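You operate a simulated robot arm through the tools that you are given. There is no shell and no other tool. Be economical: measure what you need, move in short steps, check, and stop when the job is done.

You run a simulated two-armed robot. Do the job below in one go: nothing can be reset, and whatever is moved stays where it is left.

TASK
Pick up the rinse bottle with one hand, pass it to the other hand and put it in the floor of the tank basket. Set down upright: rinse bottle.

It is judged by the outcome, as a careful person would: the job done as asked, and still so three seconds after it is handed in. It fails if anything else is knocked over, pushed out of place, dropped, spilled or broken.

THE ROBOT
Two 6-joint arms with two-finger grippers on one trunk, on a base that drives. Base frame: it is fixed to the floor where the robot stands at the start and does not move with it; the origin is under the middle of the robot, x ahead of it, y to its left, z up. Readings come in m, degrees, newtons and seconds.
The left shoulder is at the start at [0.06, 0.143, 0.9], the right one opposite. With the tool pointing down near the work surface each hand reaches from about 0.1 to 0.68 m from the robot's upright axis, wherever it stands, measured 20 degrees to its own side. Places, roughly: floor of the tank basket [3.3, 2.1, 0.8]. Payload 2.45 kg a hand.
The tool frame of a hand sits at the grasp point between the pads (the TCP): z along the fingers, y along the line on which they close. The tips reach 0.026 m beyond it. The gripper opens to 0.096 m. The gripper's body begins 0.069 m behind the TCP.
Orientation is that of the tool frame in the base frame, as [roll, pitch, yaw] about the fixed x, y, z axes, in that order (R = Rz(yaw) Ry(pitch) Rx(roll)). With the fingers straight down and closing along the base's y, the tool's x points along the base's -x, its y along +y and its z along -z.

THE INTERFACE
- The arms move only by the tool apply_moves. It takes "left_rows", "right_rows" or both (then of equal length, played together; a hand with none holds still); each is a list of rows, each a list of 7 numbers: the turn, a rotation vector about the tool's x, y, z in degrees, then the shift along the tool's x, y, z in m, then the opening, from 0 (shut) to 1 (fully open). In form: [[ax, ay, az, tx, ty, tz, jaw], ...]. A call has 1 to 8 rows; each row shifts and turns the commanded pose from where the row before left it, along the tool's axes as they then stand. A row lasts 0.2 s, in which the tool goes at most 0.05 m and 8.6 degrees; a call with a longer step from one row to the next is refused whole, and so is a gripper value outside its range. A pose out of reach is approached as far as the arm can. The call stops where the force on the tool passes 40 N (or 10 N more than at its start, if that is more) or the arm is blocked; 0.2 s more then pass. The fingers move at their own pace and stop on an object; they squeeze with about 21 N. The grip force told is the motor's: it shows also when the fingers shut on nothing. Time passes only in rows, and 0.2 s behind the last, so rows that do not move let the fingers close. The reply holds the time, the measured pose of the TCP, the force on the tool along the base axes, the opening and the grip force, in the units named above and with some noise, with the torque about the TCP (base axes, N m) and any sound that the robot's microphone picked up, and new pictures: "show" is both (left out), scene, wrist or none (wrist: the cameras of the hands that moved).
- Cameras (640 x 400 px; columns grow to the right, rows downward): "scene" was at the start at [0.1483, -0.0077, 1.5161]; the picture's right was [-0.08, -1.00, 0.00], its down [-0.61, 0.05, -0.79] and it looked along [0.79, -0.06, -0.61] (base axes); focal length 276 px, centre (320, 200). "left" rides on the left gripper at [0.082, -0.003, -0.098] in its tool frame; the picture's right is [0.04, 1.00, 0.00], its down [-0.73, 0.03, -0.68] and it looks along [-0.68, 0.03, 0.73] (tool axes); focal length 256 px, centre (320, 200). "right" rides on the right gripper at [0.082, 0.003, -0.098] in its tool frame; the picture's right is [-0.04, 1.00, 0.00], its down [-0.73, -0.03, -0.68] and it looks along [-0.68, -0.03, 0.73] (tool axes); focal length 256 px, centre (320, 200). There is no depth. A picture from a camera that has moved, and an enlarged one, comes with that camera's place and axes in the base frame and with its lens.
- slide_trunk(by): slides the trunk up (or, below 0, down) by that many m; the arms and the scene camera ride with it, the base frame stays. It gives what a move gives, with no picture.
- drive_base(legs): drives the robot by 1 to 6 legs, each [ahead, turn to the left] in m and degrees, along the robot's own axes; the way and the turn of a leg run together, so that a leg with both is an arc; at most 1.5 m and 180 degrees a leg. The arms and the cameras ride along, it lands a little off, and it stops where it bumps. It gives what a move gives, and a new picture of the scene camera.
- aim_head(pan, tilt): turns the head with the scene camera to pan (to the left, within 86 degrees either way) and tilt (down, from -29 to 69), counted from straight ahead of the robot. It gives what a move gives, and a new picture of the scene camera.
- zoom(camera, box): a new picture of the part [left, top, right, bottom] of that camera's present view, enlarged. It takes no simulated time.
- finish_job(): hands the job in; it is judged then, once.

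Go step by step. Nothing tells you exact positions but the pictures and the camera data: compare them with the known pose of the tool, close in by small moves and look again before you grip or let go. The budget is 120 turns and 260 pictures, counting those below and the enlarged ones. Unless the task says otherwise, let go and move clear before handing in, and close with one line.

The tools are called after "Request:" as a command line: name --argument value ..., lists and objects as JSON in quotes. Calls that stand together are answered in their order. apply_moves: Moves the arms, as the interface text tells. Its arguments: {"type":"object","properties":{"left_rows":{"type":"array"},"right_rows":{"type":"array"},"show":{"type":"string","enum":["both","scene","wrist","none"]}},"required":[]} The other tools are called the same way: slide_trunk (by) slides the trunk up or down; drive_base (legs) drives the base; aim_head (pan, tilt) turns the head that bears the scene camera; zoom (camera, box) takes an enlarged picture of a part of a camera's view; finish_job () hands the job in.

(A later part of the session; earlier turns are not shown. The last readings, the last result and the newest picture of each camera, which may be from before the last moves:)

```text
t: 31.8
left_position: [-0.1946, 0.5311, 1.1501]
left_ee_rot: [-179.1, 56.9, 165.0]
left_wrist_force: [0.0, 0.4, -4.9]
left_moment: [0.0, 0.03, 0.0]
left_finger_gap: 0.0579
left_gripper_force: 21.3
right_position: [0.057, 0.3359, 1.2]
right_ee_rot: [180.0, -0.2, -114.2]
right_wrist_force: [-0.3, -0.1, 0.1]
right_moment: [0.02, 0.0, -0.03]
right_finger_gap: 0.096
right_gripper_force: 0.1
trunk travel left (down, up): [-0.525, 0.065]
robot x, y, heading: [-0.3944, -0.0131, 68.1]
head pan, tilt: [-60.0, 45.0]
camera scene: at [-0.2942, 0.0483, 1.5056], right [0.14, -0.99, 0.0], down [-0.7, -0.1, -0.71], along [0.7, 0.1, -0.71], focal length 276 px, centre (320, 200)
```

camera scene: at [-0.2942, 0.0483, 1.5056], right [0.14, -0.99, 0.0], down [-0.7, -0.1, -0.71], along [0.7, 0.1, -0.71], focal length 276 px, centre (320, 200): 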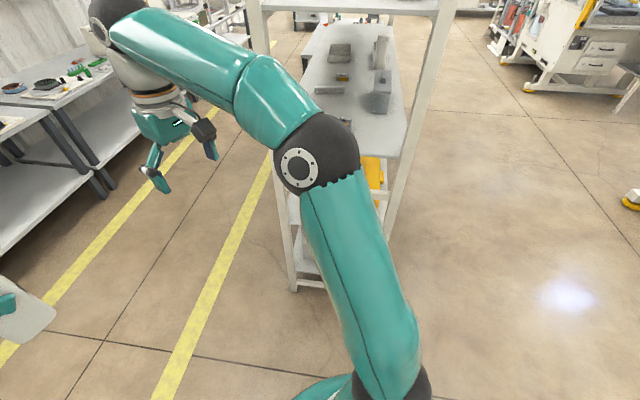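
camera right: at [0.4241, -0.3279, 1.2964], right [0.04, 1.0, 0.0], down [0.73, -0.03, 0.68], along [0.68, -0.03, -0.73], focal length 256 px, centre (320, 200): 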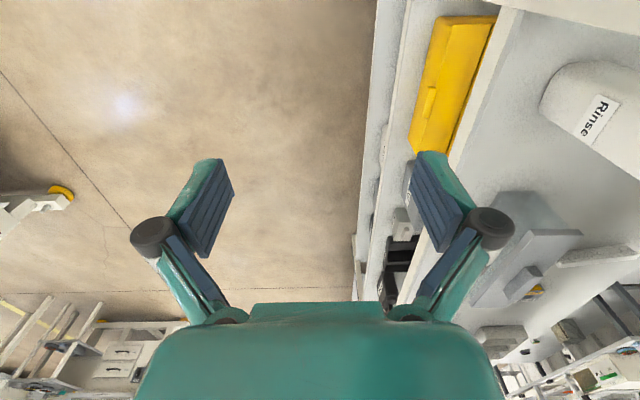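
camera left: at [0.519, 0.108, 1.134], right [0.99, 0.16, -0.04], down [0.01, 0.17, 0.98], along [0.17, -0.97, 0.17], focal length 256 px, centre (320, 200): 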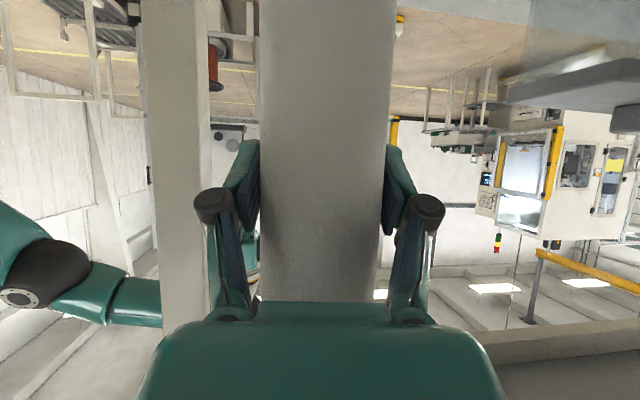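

The base only touched a packing table behind and to the left, and everything on it is still standing. I'll drive forward out of here, then turn along the aisle.

Request:
drive_base --legs '[[0.97, 0], [0, -68]]'

Request:
aim_head --pan 20 --tilt 30

```text
t: 39.5
left_position: [0.5404, 1.046, 1.1501]
left_ee_rot: [-178.8, 56.8, 110.9]
left_wrist_force: [1.0, -0.7, -4.3]
left_moment: [0.05, 0.0, -0.02]
left_finger_gap: 0.058
left_gripper_force: 21.0
right_position: [0.5283, 0.7279, 1.1992]
right_ee_rot: [179.8, 0.0, -168.3]
right_wrist_force: [-0.2, -1.1, -0.3]
right_moment: [0.04, 0.04, 0.0]
right_finger_gap: 0.0962
right_gripper_force: 0.0
trunk travel left (down, up): [-0.525, 0.065]
robot x, y, heading: [-0.0384, 0.9361, 11.7]
head pan, tilt: [-60.0, 45.0]
stopped in leg 2: the robot was blocked; the commanded pose is now the measured one
camera scene: at [0.0773, 0.8848, 1.5053], right [-0.74, -0.67, 0.0], down [-0.47, 0.53, -0.7], along [0.47, -0.53, -0.71], focal length 276 px, centre (320, 200)
```

scene: 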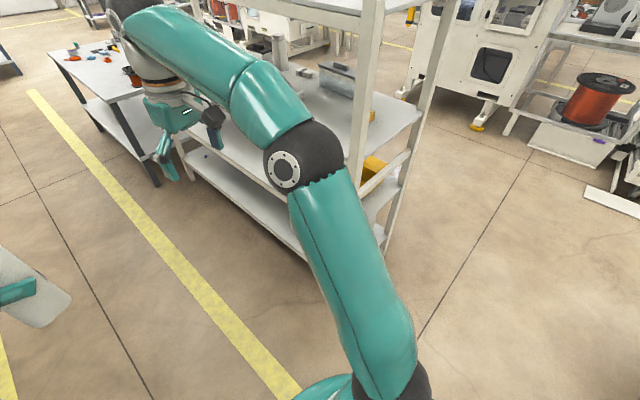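

```text
t: 41.0
left_position: [0.5381, 1.0499, 1.1502]
left_ee_rot: [-179.0, 57.0, 110.8]
left_wrist_force: [0.9, -0.1, -4.2]
left_moment: [0.05, 0.0, 0.01]
left_finger_gap: 0.058
left_gripper_force: 21.5
right_position: [0.526, 0.7312, 1.2014]
right_ee_rot: [179.8, 0.0, -168.3]
right_wrist_force: [0.4, -0.2, 1.2]
right_moment: [0.03, 0.0, -0.03]
right_finger_gap: 0.0959
right_gripper_force: 0.1
trunk travel left (down, up): [-0.525, 0.065]
robot x, y, heading: [-0.0424, 0.9324, 12.0]
head pan, tilt: [20.0, 30.0]
camera scene: at [0.0977, 0.9959, 1.5282], right [0.53, -0.85, 0.0], down [-0.43, -0.26, -0.87], along [0.74, 0.46, -0.5], focal length 276 px, centre (320, 200)
```

scene: 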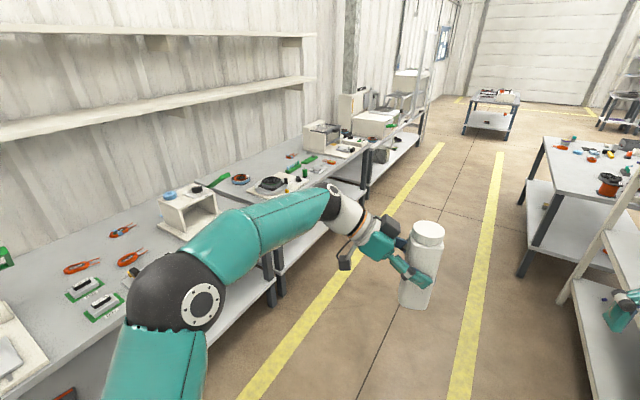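

The turn was blocked again at 12°. I'll look around both sides to find the contact.

Request:
aim_head --pan 85 --tilt 60

Request:
aim_head --pan -85 --tilt 60

```text
t: 42.4
left_position: [0.538, 1.0493, 1.1499]
left_ee_rot: [-179.2, 57.0, 110.8]
left_wrist_force: [0.2, 0.7, -3.9]
left_moment: [0.03, 0.01, -0.02]
left_finger_gap: 0.0582
left_gripper_force: 21.3
right_position: [0.5259, 0.7309, 1.2006]
right_ee_rot: [179.9, 0.0, -168.3]
right_wrist_force: [0.2, 0.8, 0.0]
right_moment: [0.02, -0.01, -0.01]
right_finger_gap: 0.0961
right_gripper_force: 0.0
trunk travel left (down, up): [-0.525, 0.065]
robot x, y, heading: [-0.041, 0.9352, 11.9]
head pan, tilt: [85.0, 60.0]
camera scene: at [0.0129, 1.0144, 1.4862], right [0.99, 0.12, 0.0], down [0.1, -0.86, -0.5], along [-0.06, 0.5, -0.87], focal length 276 px, centre (320, 200)
```

scene: 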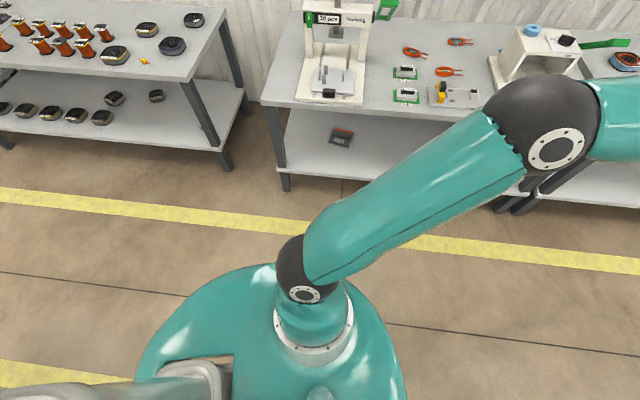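

```text
t: 44.9
left_position: [0.5396, 1.0477, 1.1506]
left_ee_rot: [-179.1, 57.0, 110.8]
left_wrist_force: [0.4, 0.1, -3.2]
left_moment: [0.06, 0.03, 0.01]
left_finger_gap: 0.0581
left_gripper_force: 20.5
right_position: [0.5253, 0.7307, 1.2011]
right_ee_rot: [179.9, 0.0, -168.3]
right_wrist_force: [-0.5, 0.5, 0.3]
right_moment: [0.01, 0.02, 0.0]
right_finger_gap: 0.0958
right_gripper_force: 0.0
trunk travel left (down, up): [-0.525, 0.065]
robot x, y, heading: [-0.0362, 0.935, 11.4]
head pan, tilt: [-85.0, 60.0]
camera scene: at [0.0401, 0.8845, 1.4862], right [-0.96, -0.29, 0.0], down [-0.25, 0.83, -0.5], along [0.14, -0.48, -0.87], focal length 276 px, centre (320, 200)
```

scene: 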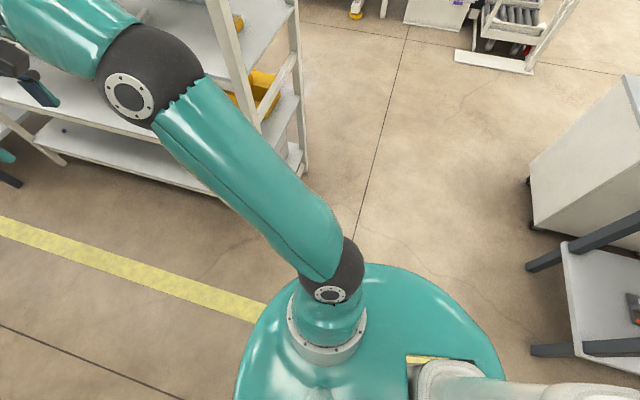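

I can't see any contact, so I'll retry the remaining turn.

Request:
drive_base --legs '[[0, -11.5]]'

```text
t: 46.2
left_position: [0.5497, 0.9255, 1.1525]
left_ee_rot: [-179.2, 57.0, 98.8]
left_wrist_force: [-0.4, -0.5, -4.1]
left_moment: [0.03, 0.01, -0.02]
left_finger_gap: 0.0578
left_gripper_force: 21.1
right_position: [0.4708, 0.6159, 1.2019]
right_ee_rot: [179.9, 0.0, 179.7]
right_wrist_force: [-0.1, -0.9, -0.4]
right_moment: [-0.01, 0.02, -0.02]
right_finger_gap: 0.0961
right_gripper_force: 0.1
trunk travel left (down, up): [-0.525, 0.065]
robot x, y, heading: [-0.0389, 0.9431, -0.3]
head pan, tilt: [-85.0, 60.0]
camera scene: at [0.0276, 0.8789, 1.4862], right [-1.0, -0.08, 0.0], down [-0.07, 0.86, -0.5], along [0.04, -0.5, -0.87], focal length 276 px, centre (320, 200)
```

scene: 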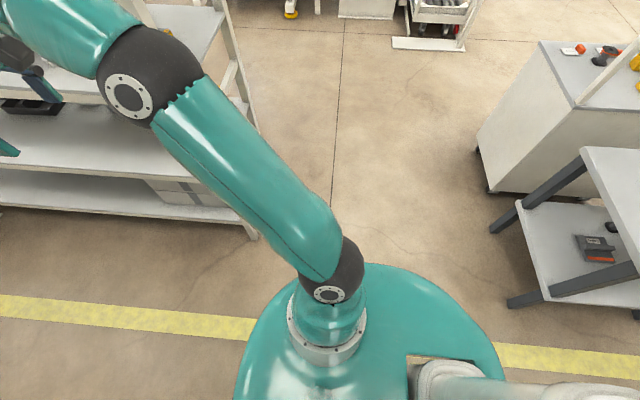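

The turn completed. Driving ahead along the aisle.

Request:
drive_base --legs '[[1.4, 0]]'

Request:
aim_head --pan 30 --tilt 22

Request:
zoom --camera "scene" --box '[200, 80, 440, 230]'

```text
t: 53.3
left_position: [1.9472, 0.9659, 1.1513]
left_ee_rot: [-179.0, 57.0, 100.8]
left_wrist_force: [-0.1, -0.2, -5.3]
left_moment: [-0.03, 0.0, -0.02]
left_finger_gap: 0.058
left_gripper_force: 21.0
right_position: [1.8804, 0.6548, 1.2016]
right_ee_rot: [179.9, 0.0, -178.3]
right_wrist_force: [0.4, 0.4, -0.5]
right_moment: [-0.02, 0.01, -0.02]
right_finger_gap: 0.096
right_gripper_force: 0.1
trunk travel left (down, up): [-0.525, 0.065]
robot x, y, heading: [1.3582, 0.9651, 2.1]
head pan, tilt: [-85.0, 60.0]
camera scene: at [1.428, 0.9011, 1.4862], right [-0.99, -0.12, 0.0], down [-0.1, 0.86, -0.5], along [0.06, -0.5, -0.87], focal length 276 px, centre (320, 200)
```

scene: 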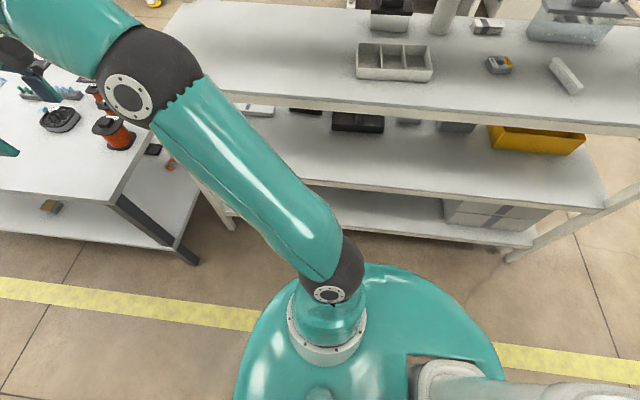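

```text
t: 55.2
left_position: [1.9474, 0.9643, 1.1523]
left_ee_rot: [-179.1, 57.0, 100.8]
left_wrist_force: [-0.4, 0.2, -4.0]
left_moment: [0.02, -0.02, -0.01]
left_finger_gap: 0.0578
left_gripper_force: 20.6
right_position: [1.8809, 0.6546, 1.202]
right_ee_rot: [179.9, -0.1, -178.3]
right_wrist_force: [0.2, -0.1, -0.2]
right_moment: [0.02, -0.01, 0.0]
right_finger_gap: 0.096
right_gripper_force: 0.1
trunk travel left (down, up): [-0.525, 0.065]
robot x, y, heading: [1.3553, 0.9651, 1.6]
head pan, tilt: [30.0, 22.0]
camera scene: at [1.4989, 1.0161, 1.541], right [0.53, -0.85, 0.0], down [-0.32, -0.2, -0.93], along [0.79, 0.49, -0.38], focal length 276 px, centre (320, 200)
```

scene: 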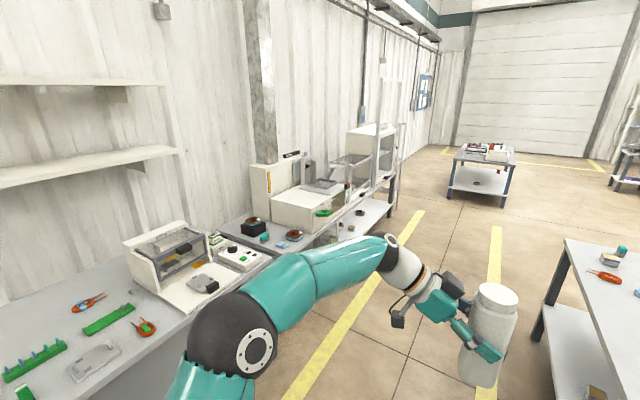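

```text
2.67 times, centred on (320, 155) of scene
camera zoom: at [1.4989, 1.0161, 1.541], right [0.53, -0.85, 0.0], down [-0.32, -0.2, -0.93], along [0.79, 0.49, -0.38], focal length 737 px, centre (320, 320)
```

zoom: 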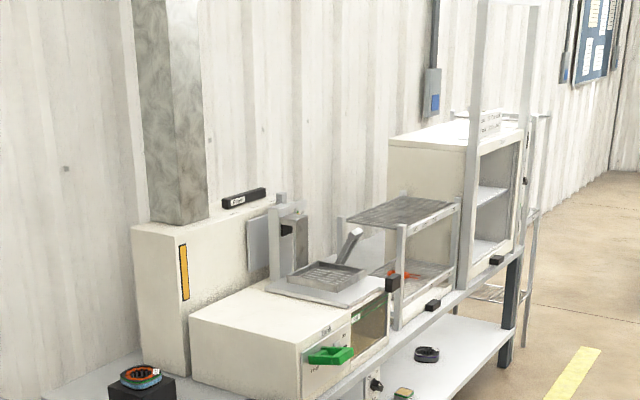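

The basket looks like the shallow metal tray on the white box at about (3.3, 2.1). I'll drive further along and look at it side-on.

Request:
drive_base --legs '[[1.4, -2]]'

Request:
aim_head --pan 65 --tilt 30

Request:
zoom --camera "scene" --box '[220, 100, 420, 225]'

```text
t: 62.4
left_position: [3.3796, 1.0036, 1.1513]
left_ee_rot: [-179.1, 57.0, 100.7]
left_wrist_force: [0.3, -0.1, -4.3]
left_moment: [0.02, 0.03, -0.01]
left_finger_gap: 0.0582
left_gripper_force: 21.0
right_position: [3.3101, 0.6928, 1.2014]
right_ee_rot: [179.8, 0.0, -178.6]
right_wrist_force: [-0.2, -0.5, -0.9]
right_moment: [-0.03, -0.02, -0.02]
right_finger_gap: 0.0955
right_gripper_force: 0.1
trunk travel left (down, up): [-0.525, 0.065]
robot x, y, heading: [2.7888, 1.0076, 1.6]
head pan, tilt: [30.0, 22.0]
camera scene: at [2.9309, 1.0558, 1.541], right [0.52, -0.85, 0.0], down [-0.32, -0.2, -0.93], along [0.79, 0.48, -0.38], focal length 276 px, centre (320, 200)
```

scene: 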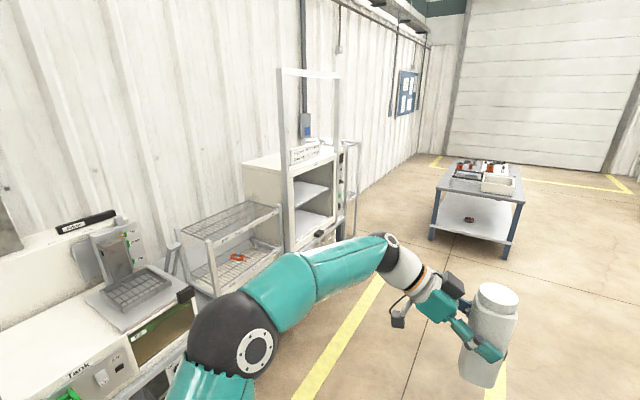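

```text
t: 63.4
left_position: [3.379, 1.0035, 1.153]
left_ee_rot: [-179.0, 57.0, 100.6]
left_wrist_force: [-0.4, -0.4, -4.9]
left_moment: [0.02, 0.0, -0.01]
left_finger_gap: 0.058
left_gripper_force: 21.1
right_position: [3.3099, 0.6931, 1.2033]
right_ee_rot: [179.9, 0.1, -178.6]
right_wrist_force: [0.7, 0.0, -1.2]
right_moment: [-0.01, 0.02, -0.03]
right_finger_gap: 0.096
right_gripper_force: 0.1
trunk travel left (down, up): [-0.525, 0.065]
robot x, y, heading: [2.7873, 1.0097, 1.6]
head pan, tilt: [65.0, 30.0]
camera scene: at [2.8875, 1.0903, 1.5283], right [0.92, -0.4, 0.0], down [-0.2, -0.46, -0.87], along [0.35, 0.79, -0.5], focal length 276 px, centre (320, 200)
```

scene: 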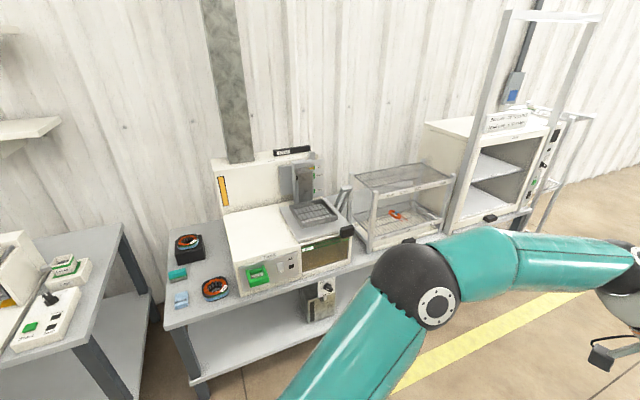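

```text
3.20 times, centred on (320, 162) of scene
camera zoom: at [2.8875, 1.0903, 1.5283], right [0.92, -0.4, 0.0], down [-0.2, -0.46, -0.87], along [0.35, 0.79, -0.5], focal length 884 px, centre (320, 320)
```

zoom: 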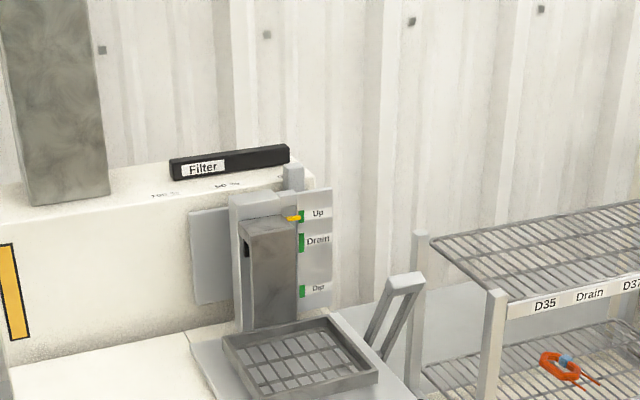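

The basket is a shallow wire tray at about x 3.21–3.38, y 2.02–2.18, in front of a lift column. I'll drive to x≈3.15, turn to face it and do the handover in the open aisle.

Request:
drive_base --legs '[[0.36, 0], [0, 88]]'

Request:
aim_head --pan 0 --tilt 40

```text
t: 68.9
left_position: [3.3928, 1.5641, 1.1502]
left_ee_rot: [-178.6, 57.1, 167.8]
left_wrist_force: [-0.5, 1.5, -4.8]
left_moment: [-0.03, -0.01, -0.03]
left_finger_gap: 0.0578
left_gripper_force: 21.0
right_position: [3.6517, 1.3799, 1.2031]
right_ee_rot: [-179.9, 0.0, -111.5]
right_wrist_force: [-0.7, 0.5, 0.6]
right_moment: [-0.07, -0.07, 0.01]
right_finger_gap: 0.0958
right_gripper_force: 0.1
trunk travel left (down, up): [-0.525, 0.065]
robot x, y, heading: [3.214, 0.9961, 70.7]
head pan, tilt: [65.0, 30.0]
stopped in leg 2: the robot was blocked; the commanded pose is now the measured one
camera scene: at [3.1666, 1.1198, 1.5278], right [0.7, 0.72, 0.0], down [0.36, -0.35, -0.86], along [-0.62, 0.6, -0.5], focal length 276 px, centre (320, 200)
```

scene: 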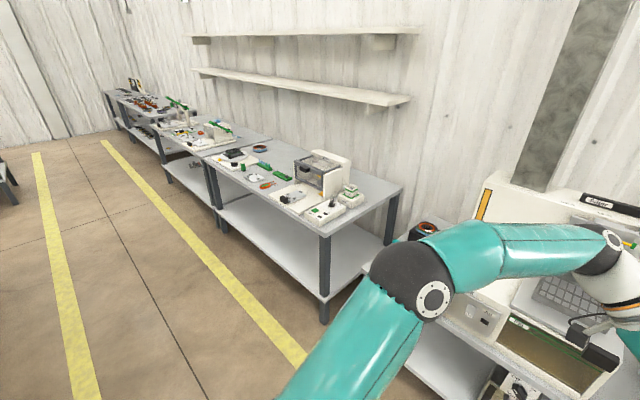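

```text
t: 70.2
left_position: [3.3946, 1.5628, 1.1527]
left_ee_rot: [-179.0, 57.0, 167.5]
left_wrist_force: [-0.1, -0.3, -5.5]
left_moment: [0.03, 0.02, 0.02]
left_finger_gap: 0.0578
left_gripper_force: 21.5
right_position: [3.6549, 1.3786, 1.2037]
right_ee_rot: [179.9, 0.1, -111.6]
right_wrist_force: [0.2, -0.6, 0.6]
right_moment: [-0.03, 0.02, 0.02]
right_finger_gap: 0.0958
right_gripper_force: 0.1
trunk travel left (down, up): [-0.525, 0.065]
robot x, y, heading: [3.2092, 0.992, 71.0]
head pan, tilt: [0.0, 40.0]
camera scene: at [3.2629, 1.1342, 1.5128], right [0.94, -0.33, 0.0], down [-0.21, -0.61, -0.77], along [0.25, 0.72, -0.64], focal length 276 px, centre (320, 200)
```

scene: 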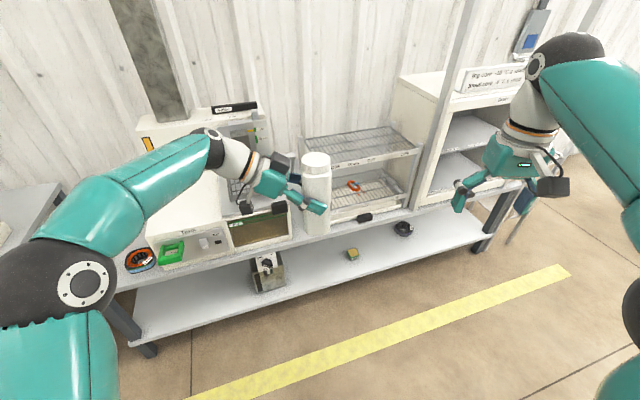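

The turn was blocked, probably by the table behind. I'll move ahead a little and finish turning.

Request:
drive_base --legs '[[0.13, 0], [0, 18]]'

```text
t: 72.6
left_position: [3.2546, 1.7121, 1.152]
left_ee_rot: [-179.0, 56.9, -174.3]
left_wrist_force: [0.0, -0.2, -4.8]
left_moment: [0.01, 0.03, 0.03]
left_finger_gap: 0.0578
left_gripper_force: 20.9
right_position: [3.5575, 1.6172, 1.2028]
right_ee_rot: [179.9, 0.2, -93.6]
right_wrist_force: [-0.3, 0.2, 0.0]
right_moment: [0.03, -0.04, -0.01]
right_finger_gap: 0.096
right_gripper_force: 0.0
trunk travel left (down, up): [-0.525, 0.065]
robot x, y, heading: [3.2714, 1.1183, 89.1]
head pan, tilt: [0.0, 40.0]
camera scene: at [3.2751, 1.2634, 1.5128], right [1.0, -0.02, 0.0], down [-0.01, -0.64, -0.77], along [0.02, 0.77, -0.64], focal length 276 px, centre (320, 200)
```

scene: 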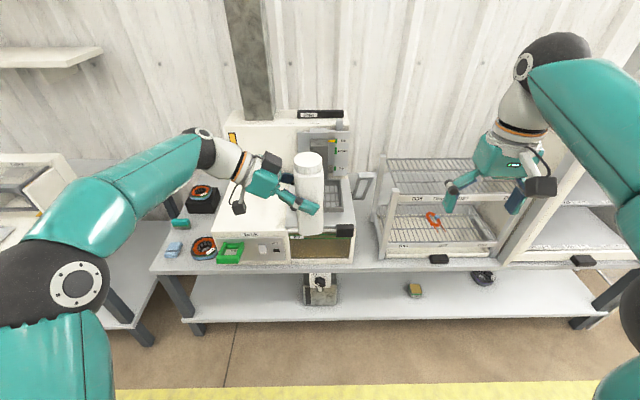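

The robot now faces the tank with the bottle at about (3.26, 1.71), its top at z≈1.24. The right hand will take the cap from straight above, so I'll raise it and rotate it to put its camera on the far side.

Request:
apply_moves --right_rows '[[0, 0, -8.5, 0, 0, -0.018, 0.85], [0, 0, -8.5, 0, 0, -0.018, 0.85], [0, 0, -8.5, 0, 0, -0.018, 0.85], [0, 0, -8.5, 0, 0, -0.018, 0.85], [0, 0, -8.5, 0, 0, -0.018, 0.85], [0, 0, -8.5, 0, 0, -0.018, 0.85], [0, 0, -8.5, 0, 0, -0.018, 0.85], [0, 0, -8.5, 0, 0, -0.018, 0.85]]'

```text
t: 74.4
left_position: [3.2541, 1.7116, 1.1548]
left_ee_rot: [-179.0, 56.9, -174.4]
left_wrist_force: [-0.4, 0.2, -5.0]
left_moment: [-0.01, 0.04, -0.02]
left_finger_gap: 0.058
left_gripper_force: 21.6
right_position: [3.5489, 1.5719, 1.2701]
right_ee_rot: [-179.8, 0.2, -25.6]
right_wrist_force: [-0.7, -0.2, 0.4]
right_moment: [0.01, 0.03, -0.01]
right_finger_gap: 0.0817
right_gripper_force: 0.0
right hand out of reach, approached as far as the arm can: row 3, 4, 5, 6, 7, 8
trunk travel left (down, up): [-0.525, 0.065]
robot x, y, heading: [3.2705, 1.1173, 88.8]
head pan, tilt: [0.0, 40.0]
camera scene: at [3.2752, 1.2629, 1.5129], right [1.0, -0.02, 0.0], down [-0.01, -0.64, -0.77], along [0.02, 0.77, -0.64], focal length 276 px, centre (320, 200)
camera right: at [3.6225, 1.5309, 1.368], right [-0.47, -0.88, 0.0], down [-0.65, 0.34, 0.68], along [-0.6, 0.32, -0.73], focal length 256 px, centre (320, 200)
```

scene: 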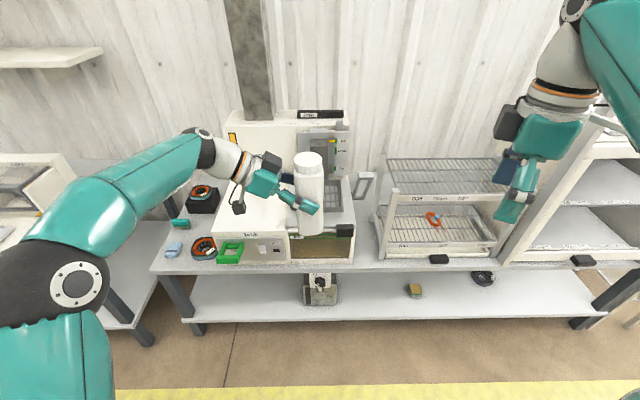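
right: 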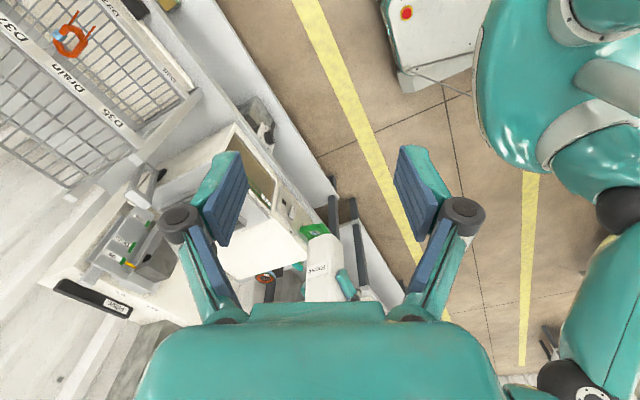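

The right arm can't go that high with the tool pointing down. I'll lower the bottle with the left hand and bring it a little nearer.

Request:
apply_moves --left_rows '[[0, 0, 0, 0.0258, -0.0125, 0.0153, 0], [0, 0, 0, 0.0258, -0.0125, 0.0153, 0], [0, 0, 0, 0.0258, -0.0125, 0.0153, 0], [0, 0, 0, 0.0258, -0.0125, 0.0153, 0]]' --right_rows '[[0, 0, 0, 0, 0, 0.01, 0.85], [0, 0, 0, 0, 0, 0.01, 0.85], [0, 0, 0, 0, 0, 0.01, 0.85], [0, 0, 0, 0, 0, 0.01, 0.85]]'

```text
t: 75.4
left_position: [3.2539, 1.6615, 1.0368]
left_ee_rot: [-179.1, 56.9, -174.5]
left_wrist_force: [0.3, -0.1, -4.4]
left_moment: [-0.01, 0.04, 0.02]
left_finger_gap: 0.0579
left_gripper_force: 21.3
right_position: [3.5471, 1.571, 1.2276]
right_ee_rot: [-180.0, 0.1, -25.6]
right_wrist_force: [-0.6, -0.1, 0.0]
right_moment: [0.01, -0.03, -0.02]
right_finger_gap: 0.0816
right_gripper_force: 0.0
trunk travel left (down, up): [-0.525, 0.065]
robot x, y, heading: [3.2714, 1.1156, 88.8]
head pan, tilt: [0.0, 40.0]
camera scene: at [3.2752, 1.2634, 1.5129], right [1.0, -0.02, 0.0], down [-0.01, -0.64, -0.77], along [0.02, 0.77, -0.64], focal length 276 px, centre (320, 200)
camera right: at [3.6209, 1.5318, 1.3266], right [-0.47, -0.88, 0.0], down [-0.65, 0.34, 0.68], along [-0.6, 0.32, -0.73], focal length 256 px, centre (320, 200)
camera left: at [3.1256, 1.6481, 1.0214], right [-0.11, 0.99, -0.04], down [-0.17, 0.02, 0.98], along [0.98, 0.11, 0.17], focal length 256 px, centre (320, 200)
```

scene: 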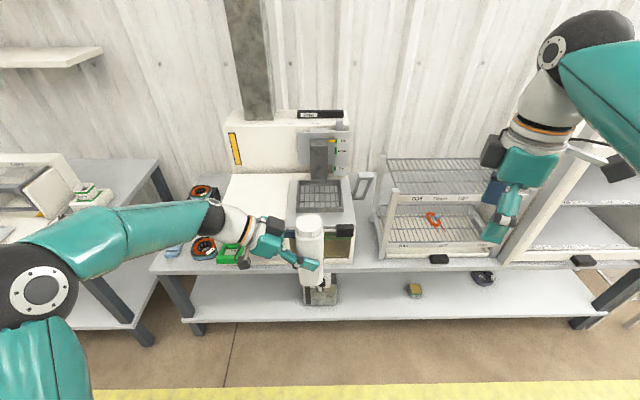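
right: 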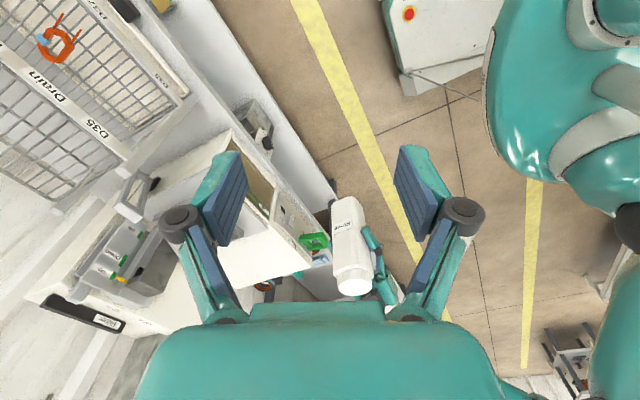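
left: 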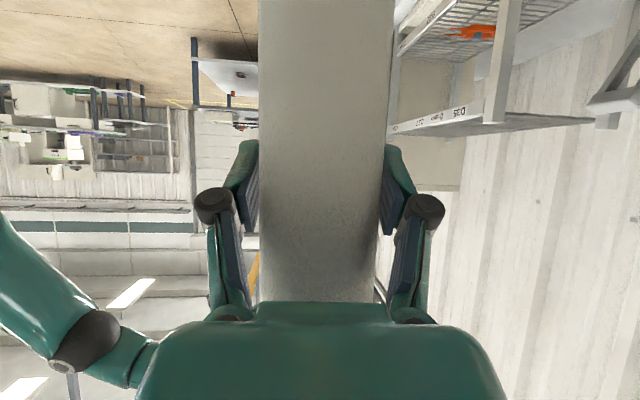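

Two views put the cap at about (3.264, 1.661), with its top at z≈1.122. Bringing the right hand over it.

Request:
apply_moves --right_rows '[[0, 0, 0, -0.042, 0.006, 0, 0.85], [0, 0, 0, -0.042, 0.006, 0, 0.85], [0, 0, 0, -0.042, 0.006, 0, 0.85], [0, 0, 0, -0.042, 0.006, 0, 0.85], [0, 0, 0, -0.042, 0.006, 0, 0.85], [0, 0, 0, -0.042, 0.006, 0, 0.85], [0, 0, 0, -0.042, 0.005, 0, 0.85]]'

```text
t: 77.0
left_position: [3.2533, 1.6618, 1.0367]
left_ee_rot: [-179.0, 57.0, -174.3]
left_wrist_force: [0.3, 0.1, -4.7]
left_moment: [0.01, -0.01, 0.0]
left_finger_gap: 0.0576
left_gripper_force: 20.9
right_position: [3.277, 1.6353, 1.2001]
right_ee_rot: [-179.8, 0.1, -25.7]
right_wrist_force: [-0.2, 0.0, 0.0]
right_moment: [-0.02, -0.01, 0.02]
right_finger_gap: 0.0814
right_gripper_force: 0.0
right hand out of reach, approached as far as the arm can: row 5, 6, 7
trunk travel left (down, up): [-0.525, 0.065]
robot x, y, heading: [3.2705, 1.116, 88.6]
head pan, tilt: [0.0, 40.0]
camera scene: at [3.274, 1.264, 1.5128], right [1.0, -0.02, 0.0], down [-0.01, -0.64, -0.76], along [0.02, 0.76, -0.64], focal length 276 px, centre (320, 200)
camera right: at [3.3497, 1.5962, 1.2966], right [-0.47, -0.88, 0.0], down [-0.65, 0.34, 0.68], along [-0.6, 0.32, -0.73], focal length 256 px, centre (320, 200)
```

scene: 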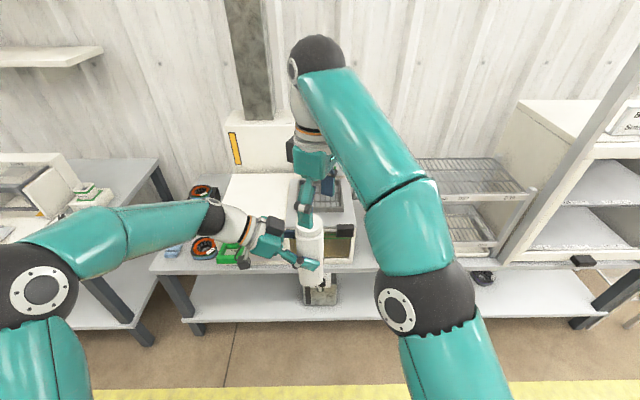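
right: 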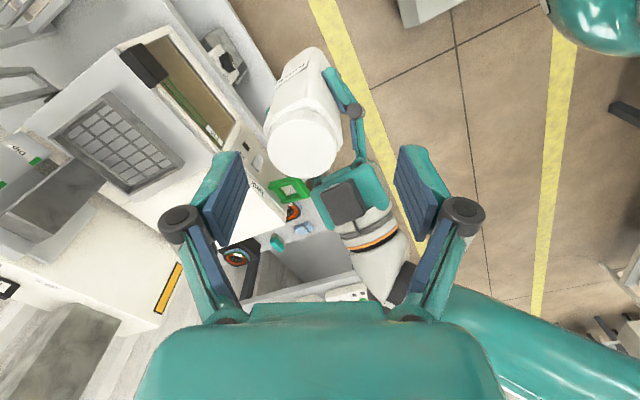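

The arm is at its height limit here, and going lower should free it. I'll centre over the cap while descending, stopping just above it.

Request:
apply_moves --right_rows '[[0, 0, 0, 0, 0, 0.02, 0.85], [0, 0, 0, -0.012, -0.008, 0.01, 0.85], [0, 0, 0, -0.0123, -0.008, 0.01, 0.85], [0, 0, 0, 0, 0, 0, 0.85]]'

Request:
zoom --camera "right" --box '[200, 80, 440, 240]'

Request:
zoom --camera "scene" --box '[250, 150, 410, 300]'

```text
t: 78.0
left_position: [3.254, 1.6593, 1.0385]
left_ee_rot: [-179.1, 56.9, -174.5]
left_wrist_force: [-0.7, 0.0, -3.7]
left_moment: [-0.03, 0.05, 0.0]
left_finger_gap: 0.0578
left_gripper_force: 20.4
right_position: [3.2626, 1.6587, 1.159]
right_ee_rot: [-180.0, 0.1, -25.5]
right_wrist_force: [0.1, 0.4, -0.1]
right_moment: [0.0, 0.0, 0.02]
right_finger_gap: 0.0816
right_gripper_force: 0.1
trunk travel left (down, up): [-0.525, 0.065]
robot x, y, heading: [3.2674, 1.1201, 89.0]
head pan, tilt: [0.0, 40.0]
camera scene: at [3.2756, 1.2626, 1.5129], right [1.0, -0.02, 0.0], down [-0.01, -0.64, -0.77], along [0.02, 0.77, -0.64], focal length 276 px, centre (320, 200)
camera right: at [3.3353, 1.6187, 1.2576], right [-0.47, -0.88, 0.0], down [-0.65, 0.34, 0.68], along [-0.6, 0.32, -0.73], focal length 256 px, centre (320, 200)
```

scene: 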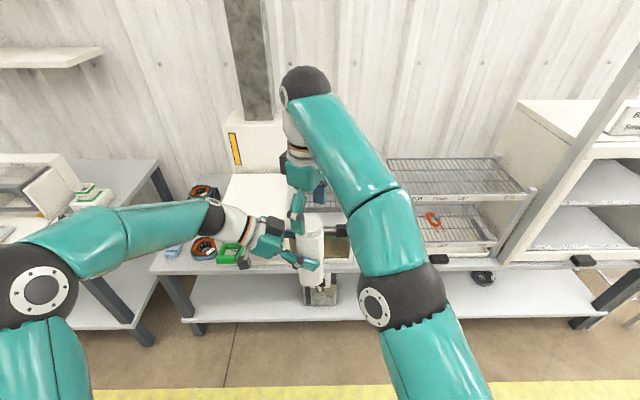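
right: 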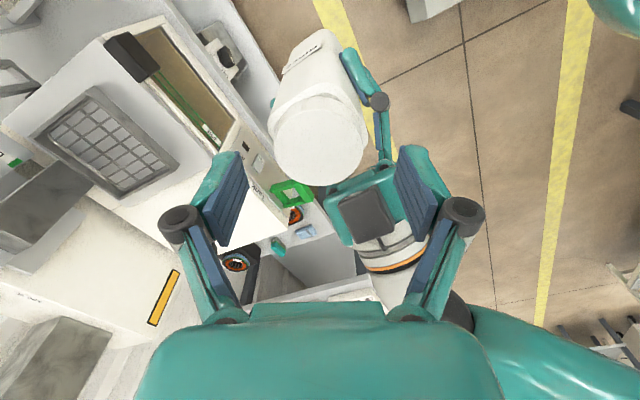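

```text
2.50 times, centred on (320, 160) of right
camera zoom: at [3.3353, 1.6187, 1.2576], right [-0.47, -0.88, 0.0], down [-0.65, 0.34, 0.68], along [-0.6, 0.32, -0.73], focal length 640 px, centre (320, 300)
```

zoom: 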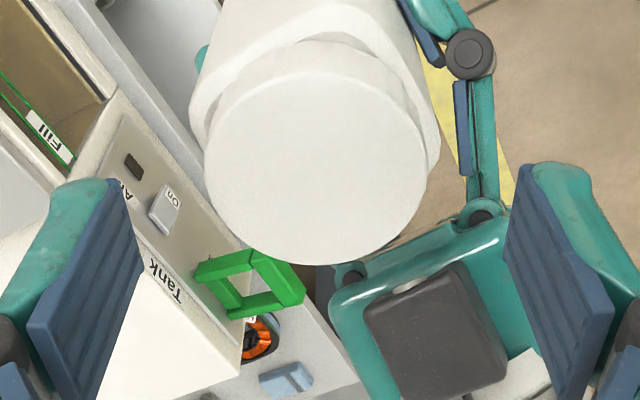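

```text
2.67 times, centred on (330, 225) of scene
camera zoom: at [3.2756, 1.2626, 1.5129], right [1.0, -0.02, 0.0], down [-0.01, -0.64, -0.77], along [0.02, 0.77, -0.64], focal length 737 px, centre (293, 133)
```

zoom: 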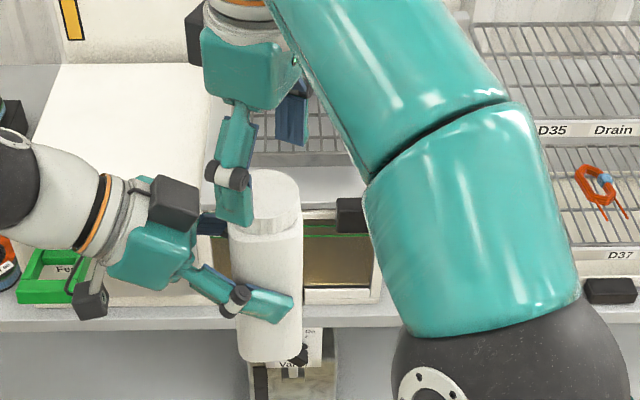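

Centred to within 5 mm, and the cap is about 53 mm across. I'll descend so the fingertips surround the cap just above the shoulder.

Request:
apply_moves --right_rows '[[0, 0, 0, 0.004, 0, 0.012, 0.85], [0, 0, 0, 0, 0, 0.012, 0.85], [0, 0, 0, 0, 0, 0.006, 0.85], [0, 0, 0, 0, 0, 0, 0.85]]'

Request:
zoom --camera "scene" --box '[280, 180, 360, 300]'

```text
t: 79.0
left_position: [3.2532, 1.6604, 1.0361]
left_ee_rot: [-179.0, 56.9, -174.3]
left_wrist_force: [-0.4, 0.6, -4.1]
left_moment: [0.0, 0.04, 0.02]
left_finger_gap: 0.058
left_gripper_force: 21.2
right_position: [3.2645, 1.6573, 1.1295]
right_ee_rot: [179.9, 0.1, -25.6]
right_wrist_force: [0.2, 0.2, 0.3]
right_moment: [0.02, 0.01, 0.02]
right_finger_gap: 0.0815
right_gripper_force: 0.1
trunk travel left (down, up): [-0.525, 0.065]
robot x, y, heading: [3.2721, 1.117, 89.0]
head pan, tilt: [0.0, 40.0]
camera scene: at [3.2751, 1.2635, 1.5128], right [1.0, -0.02, 0.0], down [-0.01, -0.64, -0.77], along [0.02, 0.77, -0.64], focal length 276 px, centre (320, 200)
camera right: at [3.3375, 1.6179, 1.227], right [-0.47, -0.88, 0.0], down [-0.65, 0.34, 0.68], along [-0.6, 0.32, -0.73], focal length 256 px, centre (320, 200)
```

scene: 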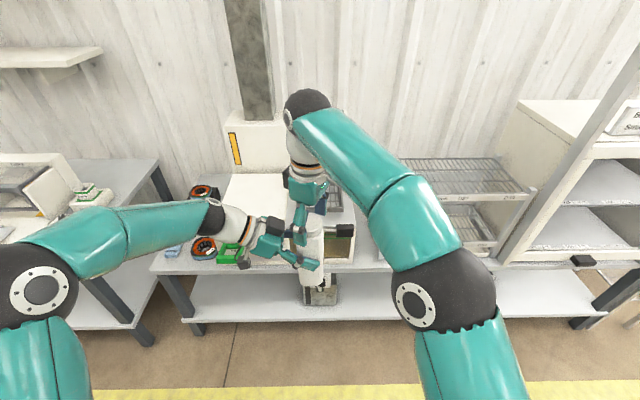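
right: 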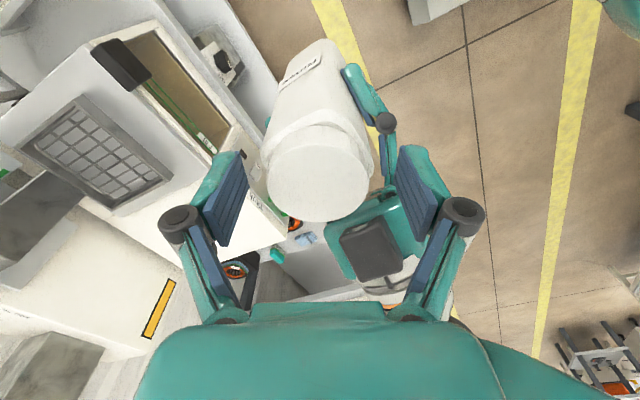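

```text
3.33 times, centred on (320, 240) of scene
camera zoom: at [3.2751, 1.2635, 1.5128], right [1.0, -0.02, 0.0], down [-0.01, -0.64, -0.77], along [0.02, 0.77, -0.64], focal length 921 px, centre (320, 67)
```

zoom: 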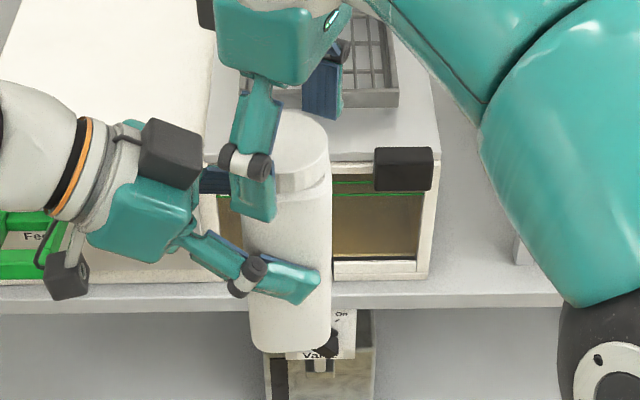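

Aligned with the cap. Closing the right gripper.

Request:
apply_moves --right_rows '[[0, 0, 0, 0, 0, 0, 0.0], [0, 0, 0, 0, 0, 0, 0.0], [0, 0, 0, 0, 0, 0, 0.0], [0, 0, 0, 0, 0, 0, 0.0]]'

Request:
zoom --camera "right" --box '[200, 80, 440, 240]'

```text
t: 80.0
left_position: [3.2529, 1.6594, 1.0365]
left_ee_rot: [-178.9, 56.9, -174.5]
left_wrist_force: [-3.2, -5.0, -10.1]
left_moment: [0.44, -0.14, -0.06]
left_finger_gap: 0.058
left_gripper_force: 20.7
right_position: [3.2648, 1.6579, 1.1302]
right_ee_rot: [-179.8, 0.2, -25.6]
right_wrist_force: [2.6, 6.7, 5.6]
right_moment: [0.11, -0.06, -0.03]
right_finger_gap: 0.051
right_gripper_force: 20.6
trunk travel left (down, up): [-0.525, 0.065]
robot x, y, heading: [3.2693, 1.1183, 89.1]
head pan, tilt: [0.0, 40.0]
camera scene: at [3.2752, 1.2633, 1.5128], right [1.0, -0.02, 0.0], down [-0.01, -0.64, -0.77], along [0.02, 0.77, -0.64], focal length 276 px, centre (320, 200)
camera right: at [3.3378, 1.6178, 1.2275], right [-0.47, -0.88, 0.0], down [-0.65, 0.34, 0.68], along [-0.6, 0.32, -0.73], focal length 256 px, centre (320, 200)
```

scene: 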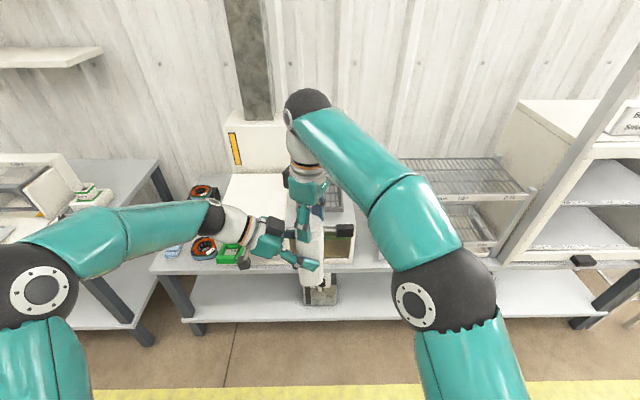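
right: 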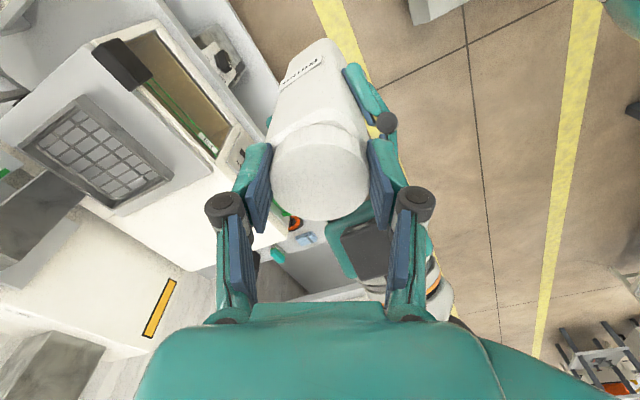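

```text
2.50 times, centred on (320, 160) of right
camera zoom: at [3.3378, 1.6178, 1.2275], right [-0.47, -0.88, 0.0], down [-0.65, 0.34, 0.68], along [-0.6, 0.32, -0.73], focal length 640 px, centre (320, 300)
```

zoom: 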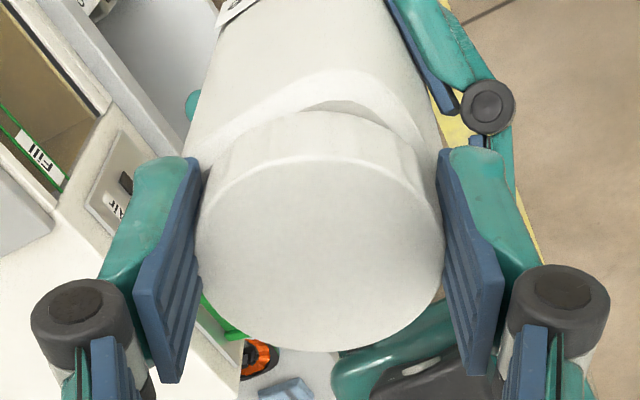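

The right hand holds the cap at 51 mm with 21 N. Now I'll open the left hand and see whether the bottle stays put.

Request:
apply_moves --left_rows '[[0, 0, 0, 0, 0, 0, 0.3], [0, 0, 0, 0, 0, 0, 0.65], [0, 0, 0, 0, 0, 0, 0.8], [0, 0, 0, 0, 0, 0, 0.8]]'

```text
t: 81.0
left_position: [3.2527, 1.6609, 1.0373]
left_ee_rot: [-179.0, 57.0, -174.4]
left_wrist_force: [-0.4, 0.1, -0.8]
left_moment: [0.01, 0.01, 0.01]
left_finger_gap: 0.0768
left_gripper_force: 0.0
right_position: [3.265, 1.6567, 1.1283]
right_ee_rot: [-179.9, 0.0, -25.6]
right_wrist_force: [0.7, 0.6, -4.8]
right_moment: [0.01, -0.05, 0.0]
right_finger_gap: 0.0505
right_gripper_force: 20.9
trunk travel left (down, up): [-0.525, 0.065]
robot x, y, heading: [3.2734, 1.1209, 88.8]
head pan, tilt: [0.0, 40.0]
camera scene: at [3.2752, 1.2633, 1.5128], right [1.0, -0.02, 0.0], down [-0.01, -0.64, -0.77], along [0.02, 0.77, -0.64], focal length 276 px, centre (320, 200)
camera left: at [3.1257, 1.6481, 1.0218], right [-0.1, 0.99, -0.04], down [-0.17, 0.02, 0.98], along [0.98, 0.11, 0.17], focal length 256 px, centre (320, 200)
```

scene: 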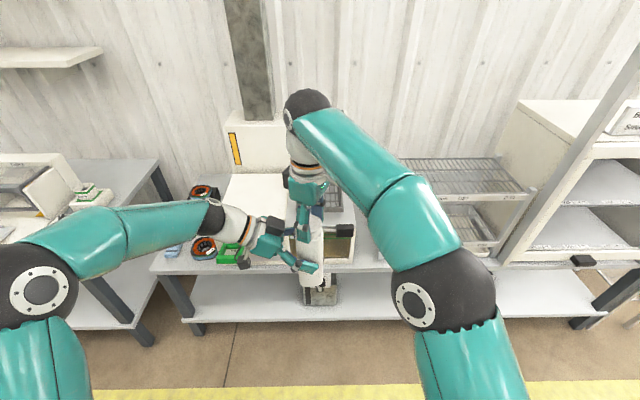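
left: 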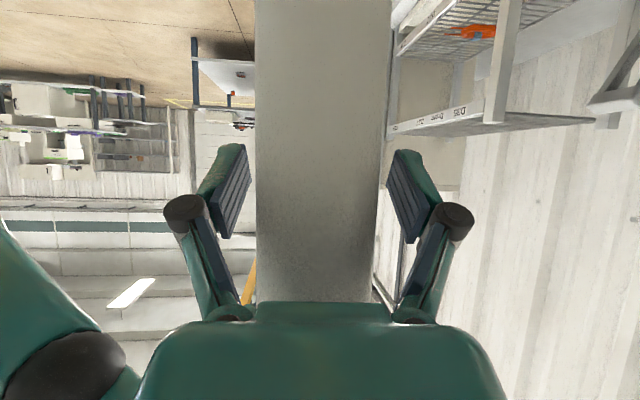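

Handover done: the right hand carries the full weight. I'll pull the left hand away horizontally, then back toward the robot.

Request:
apply_moves --left_rows '[[0, 0, 0, 0.0163, 0, -0.025, 0.8], [0, 0, 0, 0.0163, 0, -0.025, 0.8], [0, 0, 0, 0.0163, 0, -0.025, 0.8], [0, 0, 0, 0.0163, 0, -0.025, 0.8], [0, 0, 0, 0.0163, 0, -0.025, 0.8], [0, 0, 0, -0.02, -0.03, -0.02, 0.8], [0, 0, 0, -0.02, -0.03, -0.02, 0.8], [0, 0, 0, -0.02, -0.03, -0.02, 0.8]]'

Request:
zoom --camera "scene" --box '[240, 150, 420, 300]'

```text
t: 82.8
left_position: [3.0956, 1.5547, 1.1155]
left_ee_rot: [-179.3, 56.9, -174.7]
left_wrist_force: [-0.2, -0.5, 0.5]
left_moment: [-0.02, 0.02, 0.02]
left_finger_gap: 0.077
left_gripper_force: 0.2
right_position: [3.2642, 1.6556, 1.1298]
right_ee_rot: [-179.9, 0.1, -25.6]
right_wrist_force: [-0.2, -0.9, -4.7]
right_moment: [-0.01, -0.02, -0.02]
right_finger_gap: 0.0505
right_gripper_force: 20.9
trunk travel left (down, up): [-0.525, 0.065]
robot x, y, heading: [3.2668, 1.1206, 88.8]
head pan, tilt: [0.0, 40.0]
camera scene: at [3.2755, 1.2616, 1.513], right [1.0, -0.02, 0.0], down [-0.01, -0.64, -0.77], along [0.02, 0.77, -0.64], focal length 276 px, centre (320, 200)
camera left: at [2.9677, 1.5425, 1.1012], right [-0.1, 0.99, -0.04], down [-0.17, 0.02, 0.98], along [0.98, 0.11, 0.17], focal length 256 px, centre (320, 200)
```

scene: 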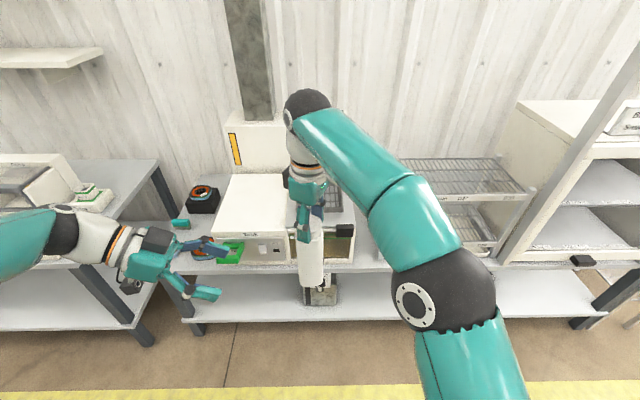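
left: 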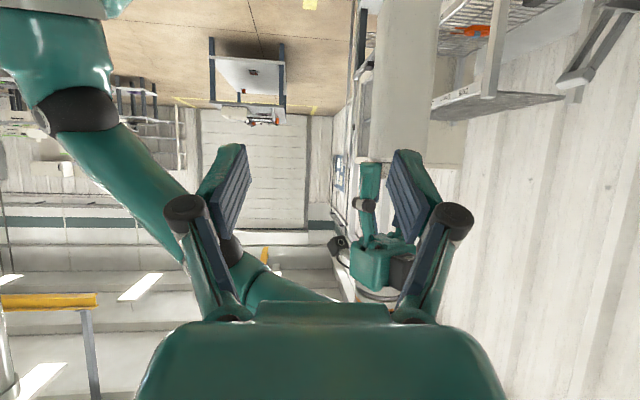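

```text
2.67 times, centred on (330, 225) of scene
camera zoom: at [3.2755, 1.2616, 1.513], right [1.0, -0.02, 0.0], down [-0.01, -0.64, -0.77], along [0.02, 0.77, -0.64], focal length 737 px, centre (293, 133)
```

zoom: 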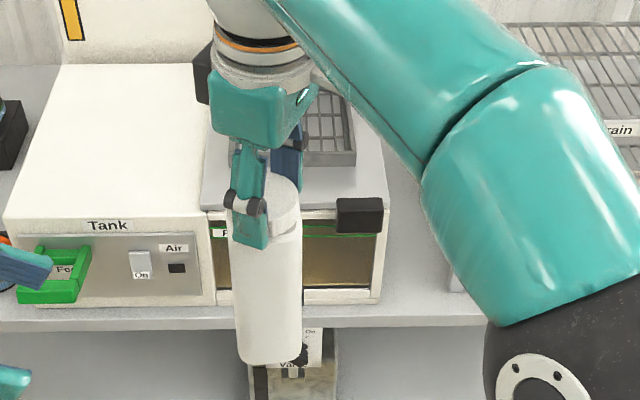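

The bottle hangs upright in the right hand. Before closing in, I'll look straight down to see the base's clearance to the bench.

Request:
aim_head --pan 0 --tilt 69

```text
t: 83.8
left_position: [3.0951, 1.5563, 1.1153]
left_ee_rot: [-179.0, 57.0, -174.5]
left_wrist_force: [0.3, 0.1, -0.4]
left_moment: [0.02, 0.0, -0.02]
left_finger_gap: 0.0766
left_gripper_force: 0.1
right_position: [3.2644, 1.6574, 1.1295]
right_ee_rot: [180.0, 0.1, -25.6]
right_wrist_force: [-0.5, -0.1, -5.5]
right_moment: [-0.02, -0.01, 0.01]
right_finger_gap: 0.0507
right_gripper_force: 21.2
trunk travel left (down, up): [-0.525, 0.065]
robot x, y, heading: [3.268, 1.1178, 89.0]
head pan, tilt: [0.0, 68.8]
camera scene: at [3.2745, 1.2339, 1.4768], right [1.0, -0.02, 0.0], down [-0.02, -0.93, -0.36], along [0.01, 0.36, -0.93], focal length 276 px, centre (320, 200)
```

scene: 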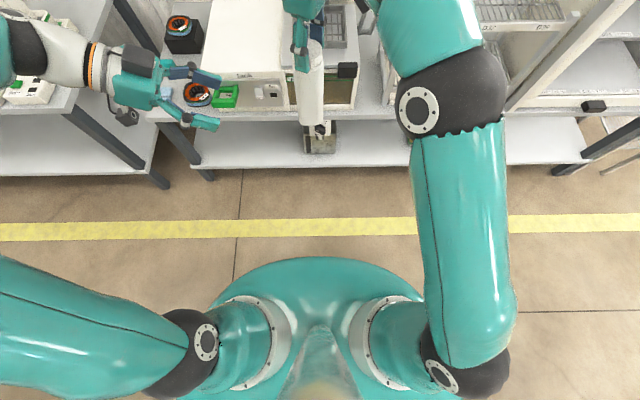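

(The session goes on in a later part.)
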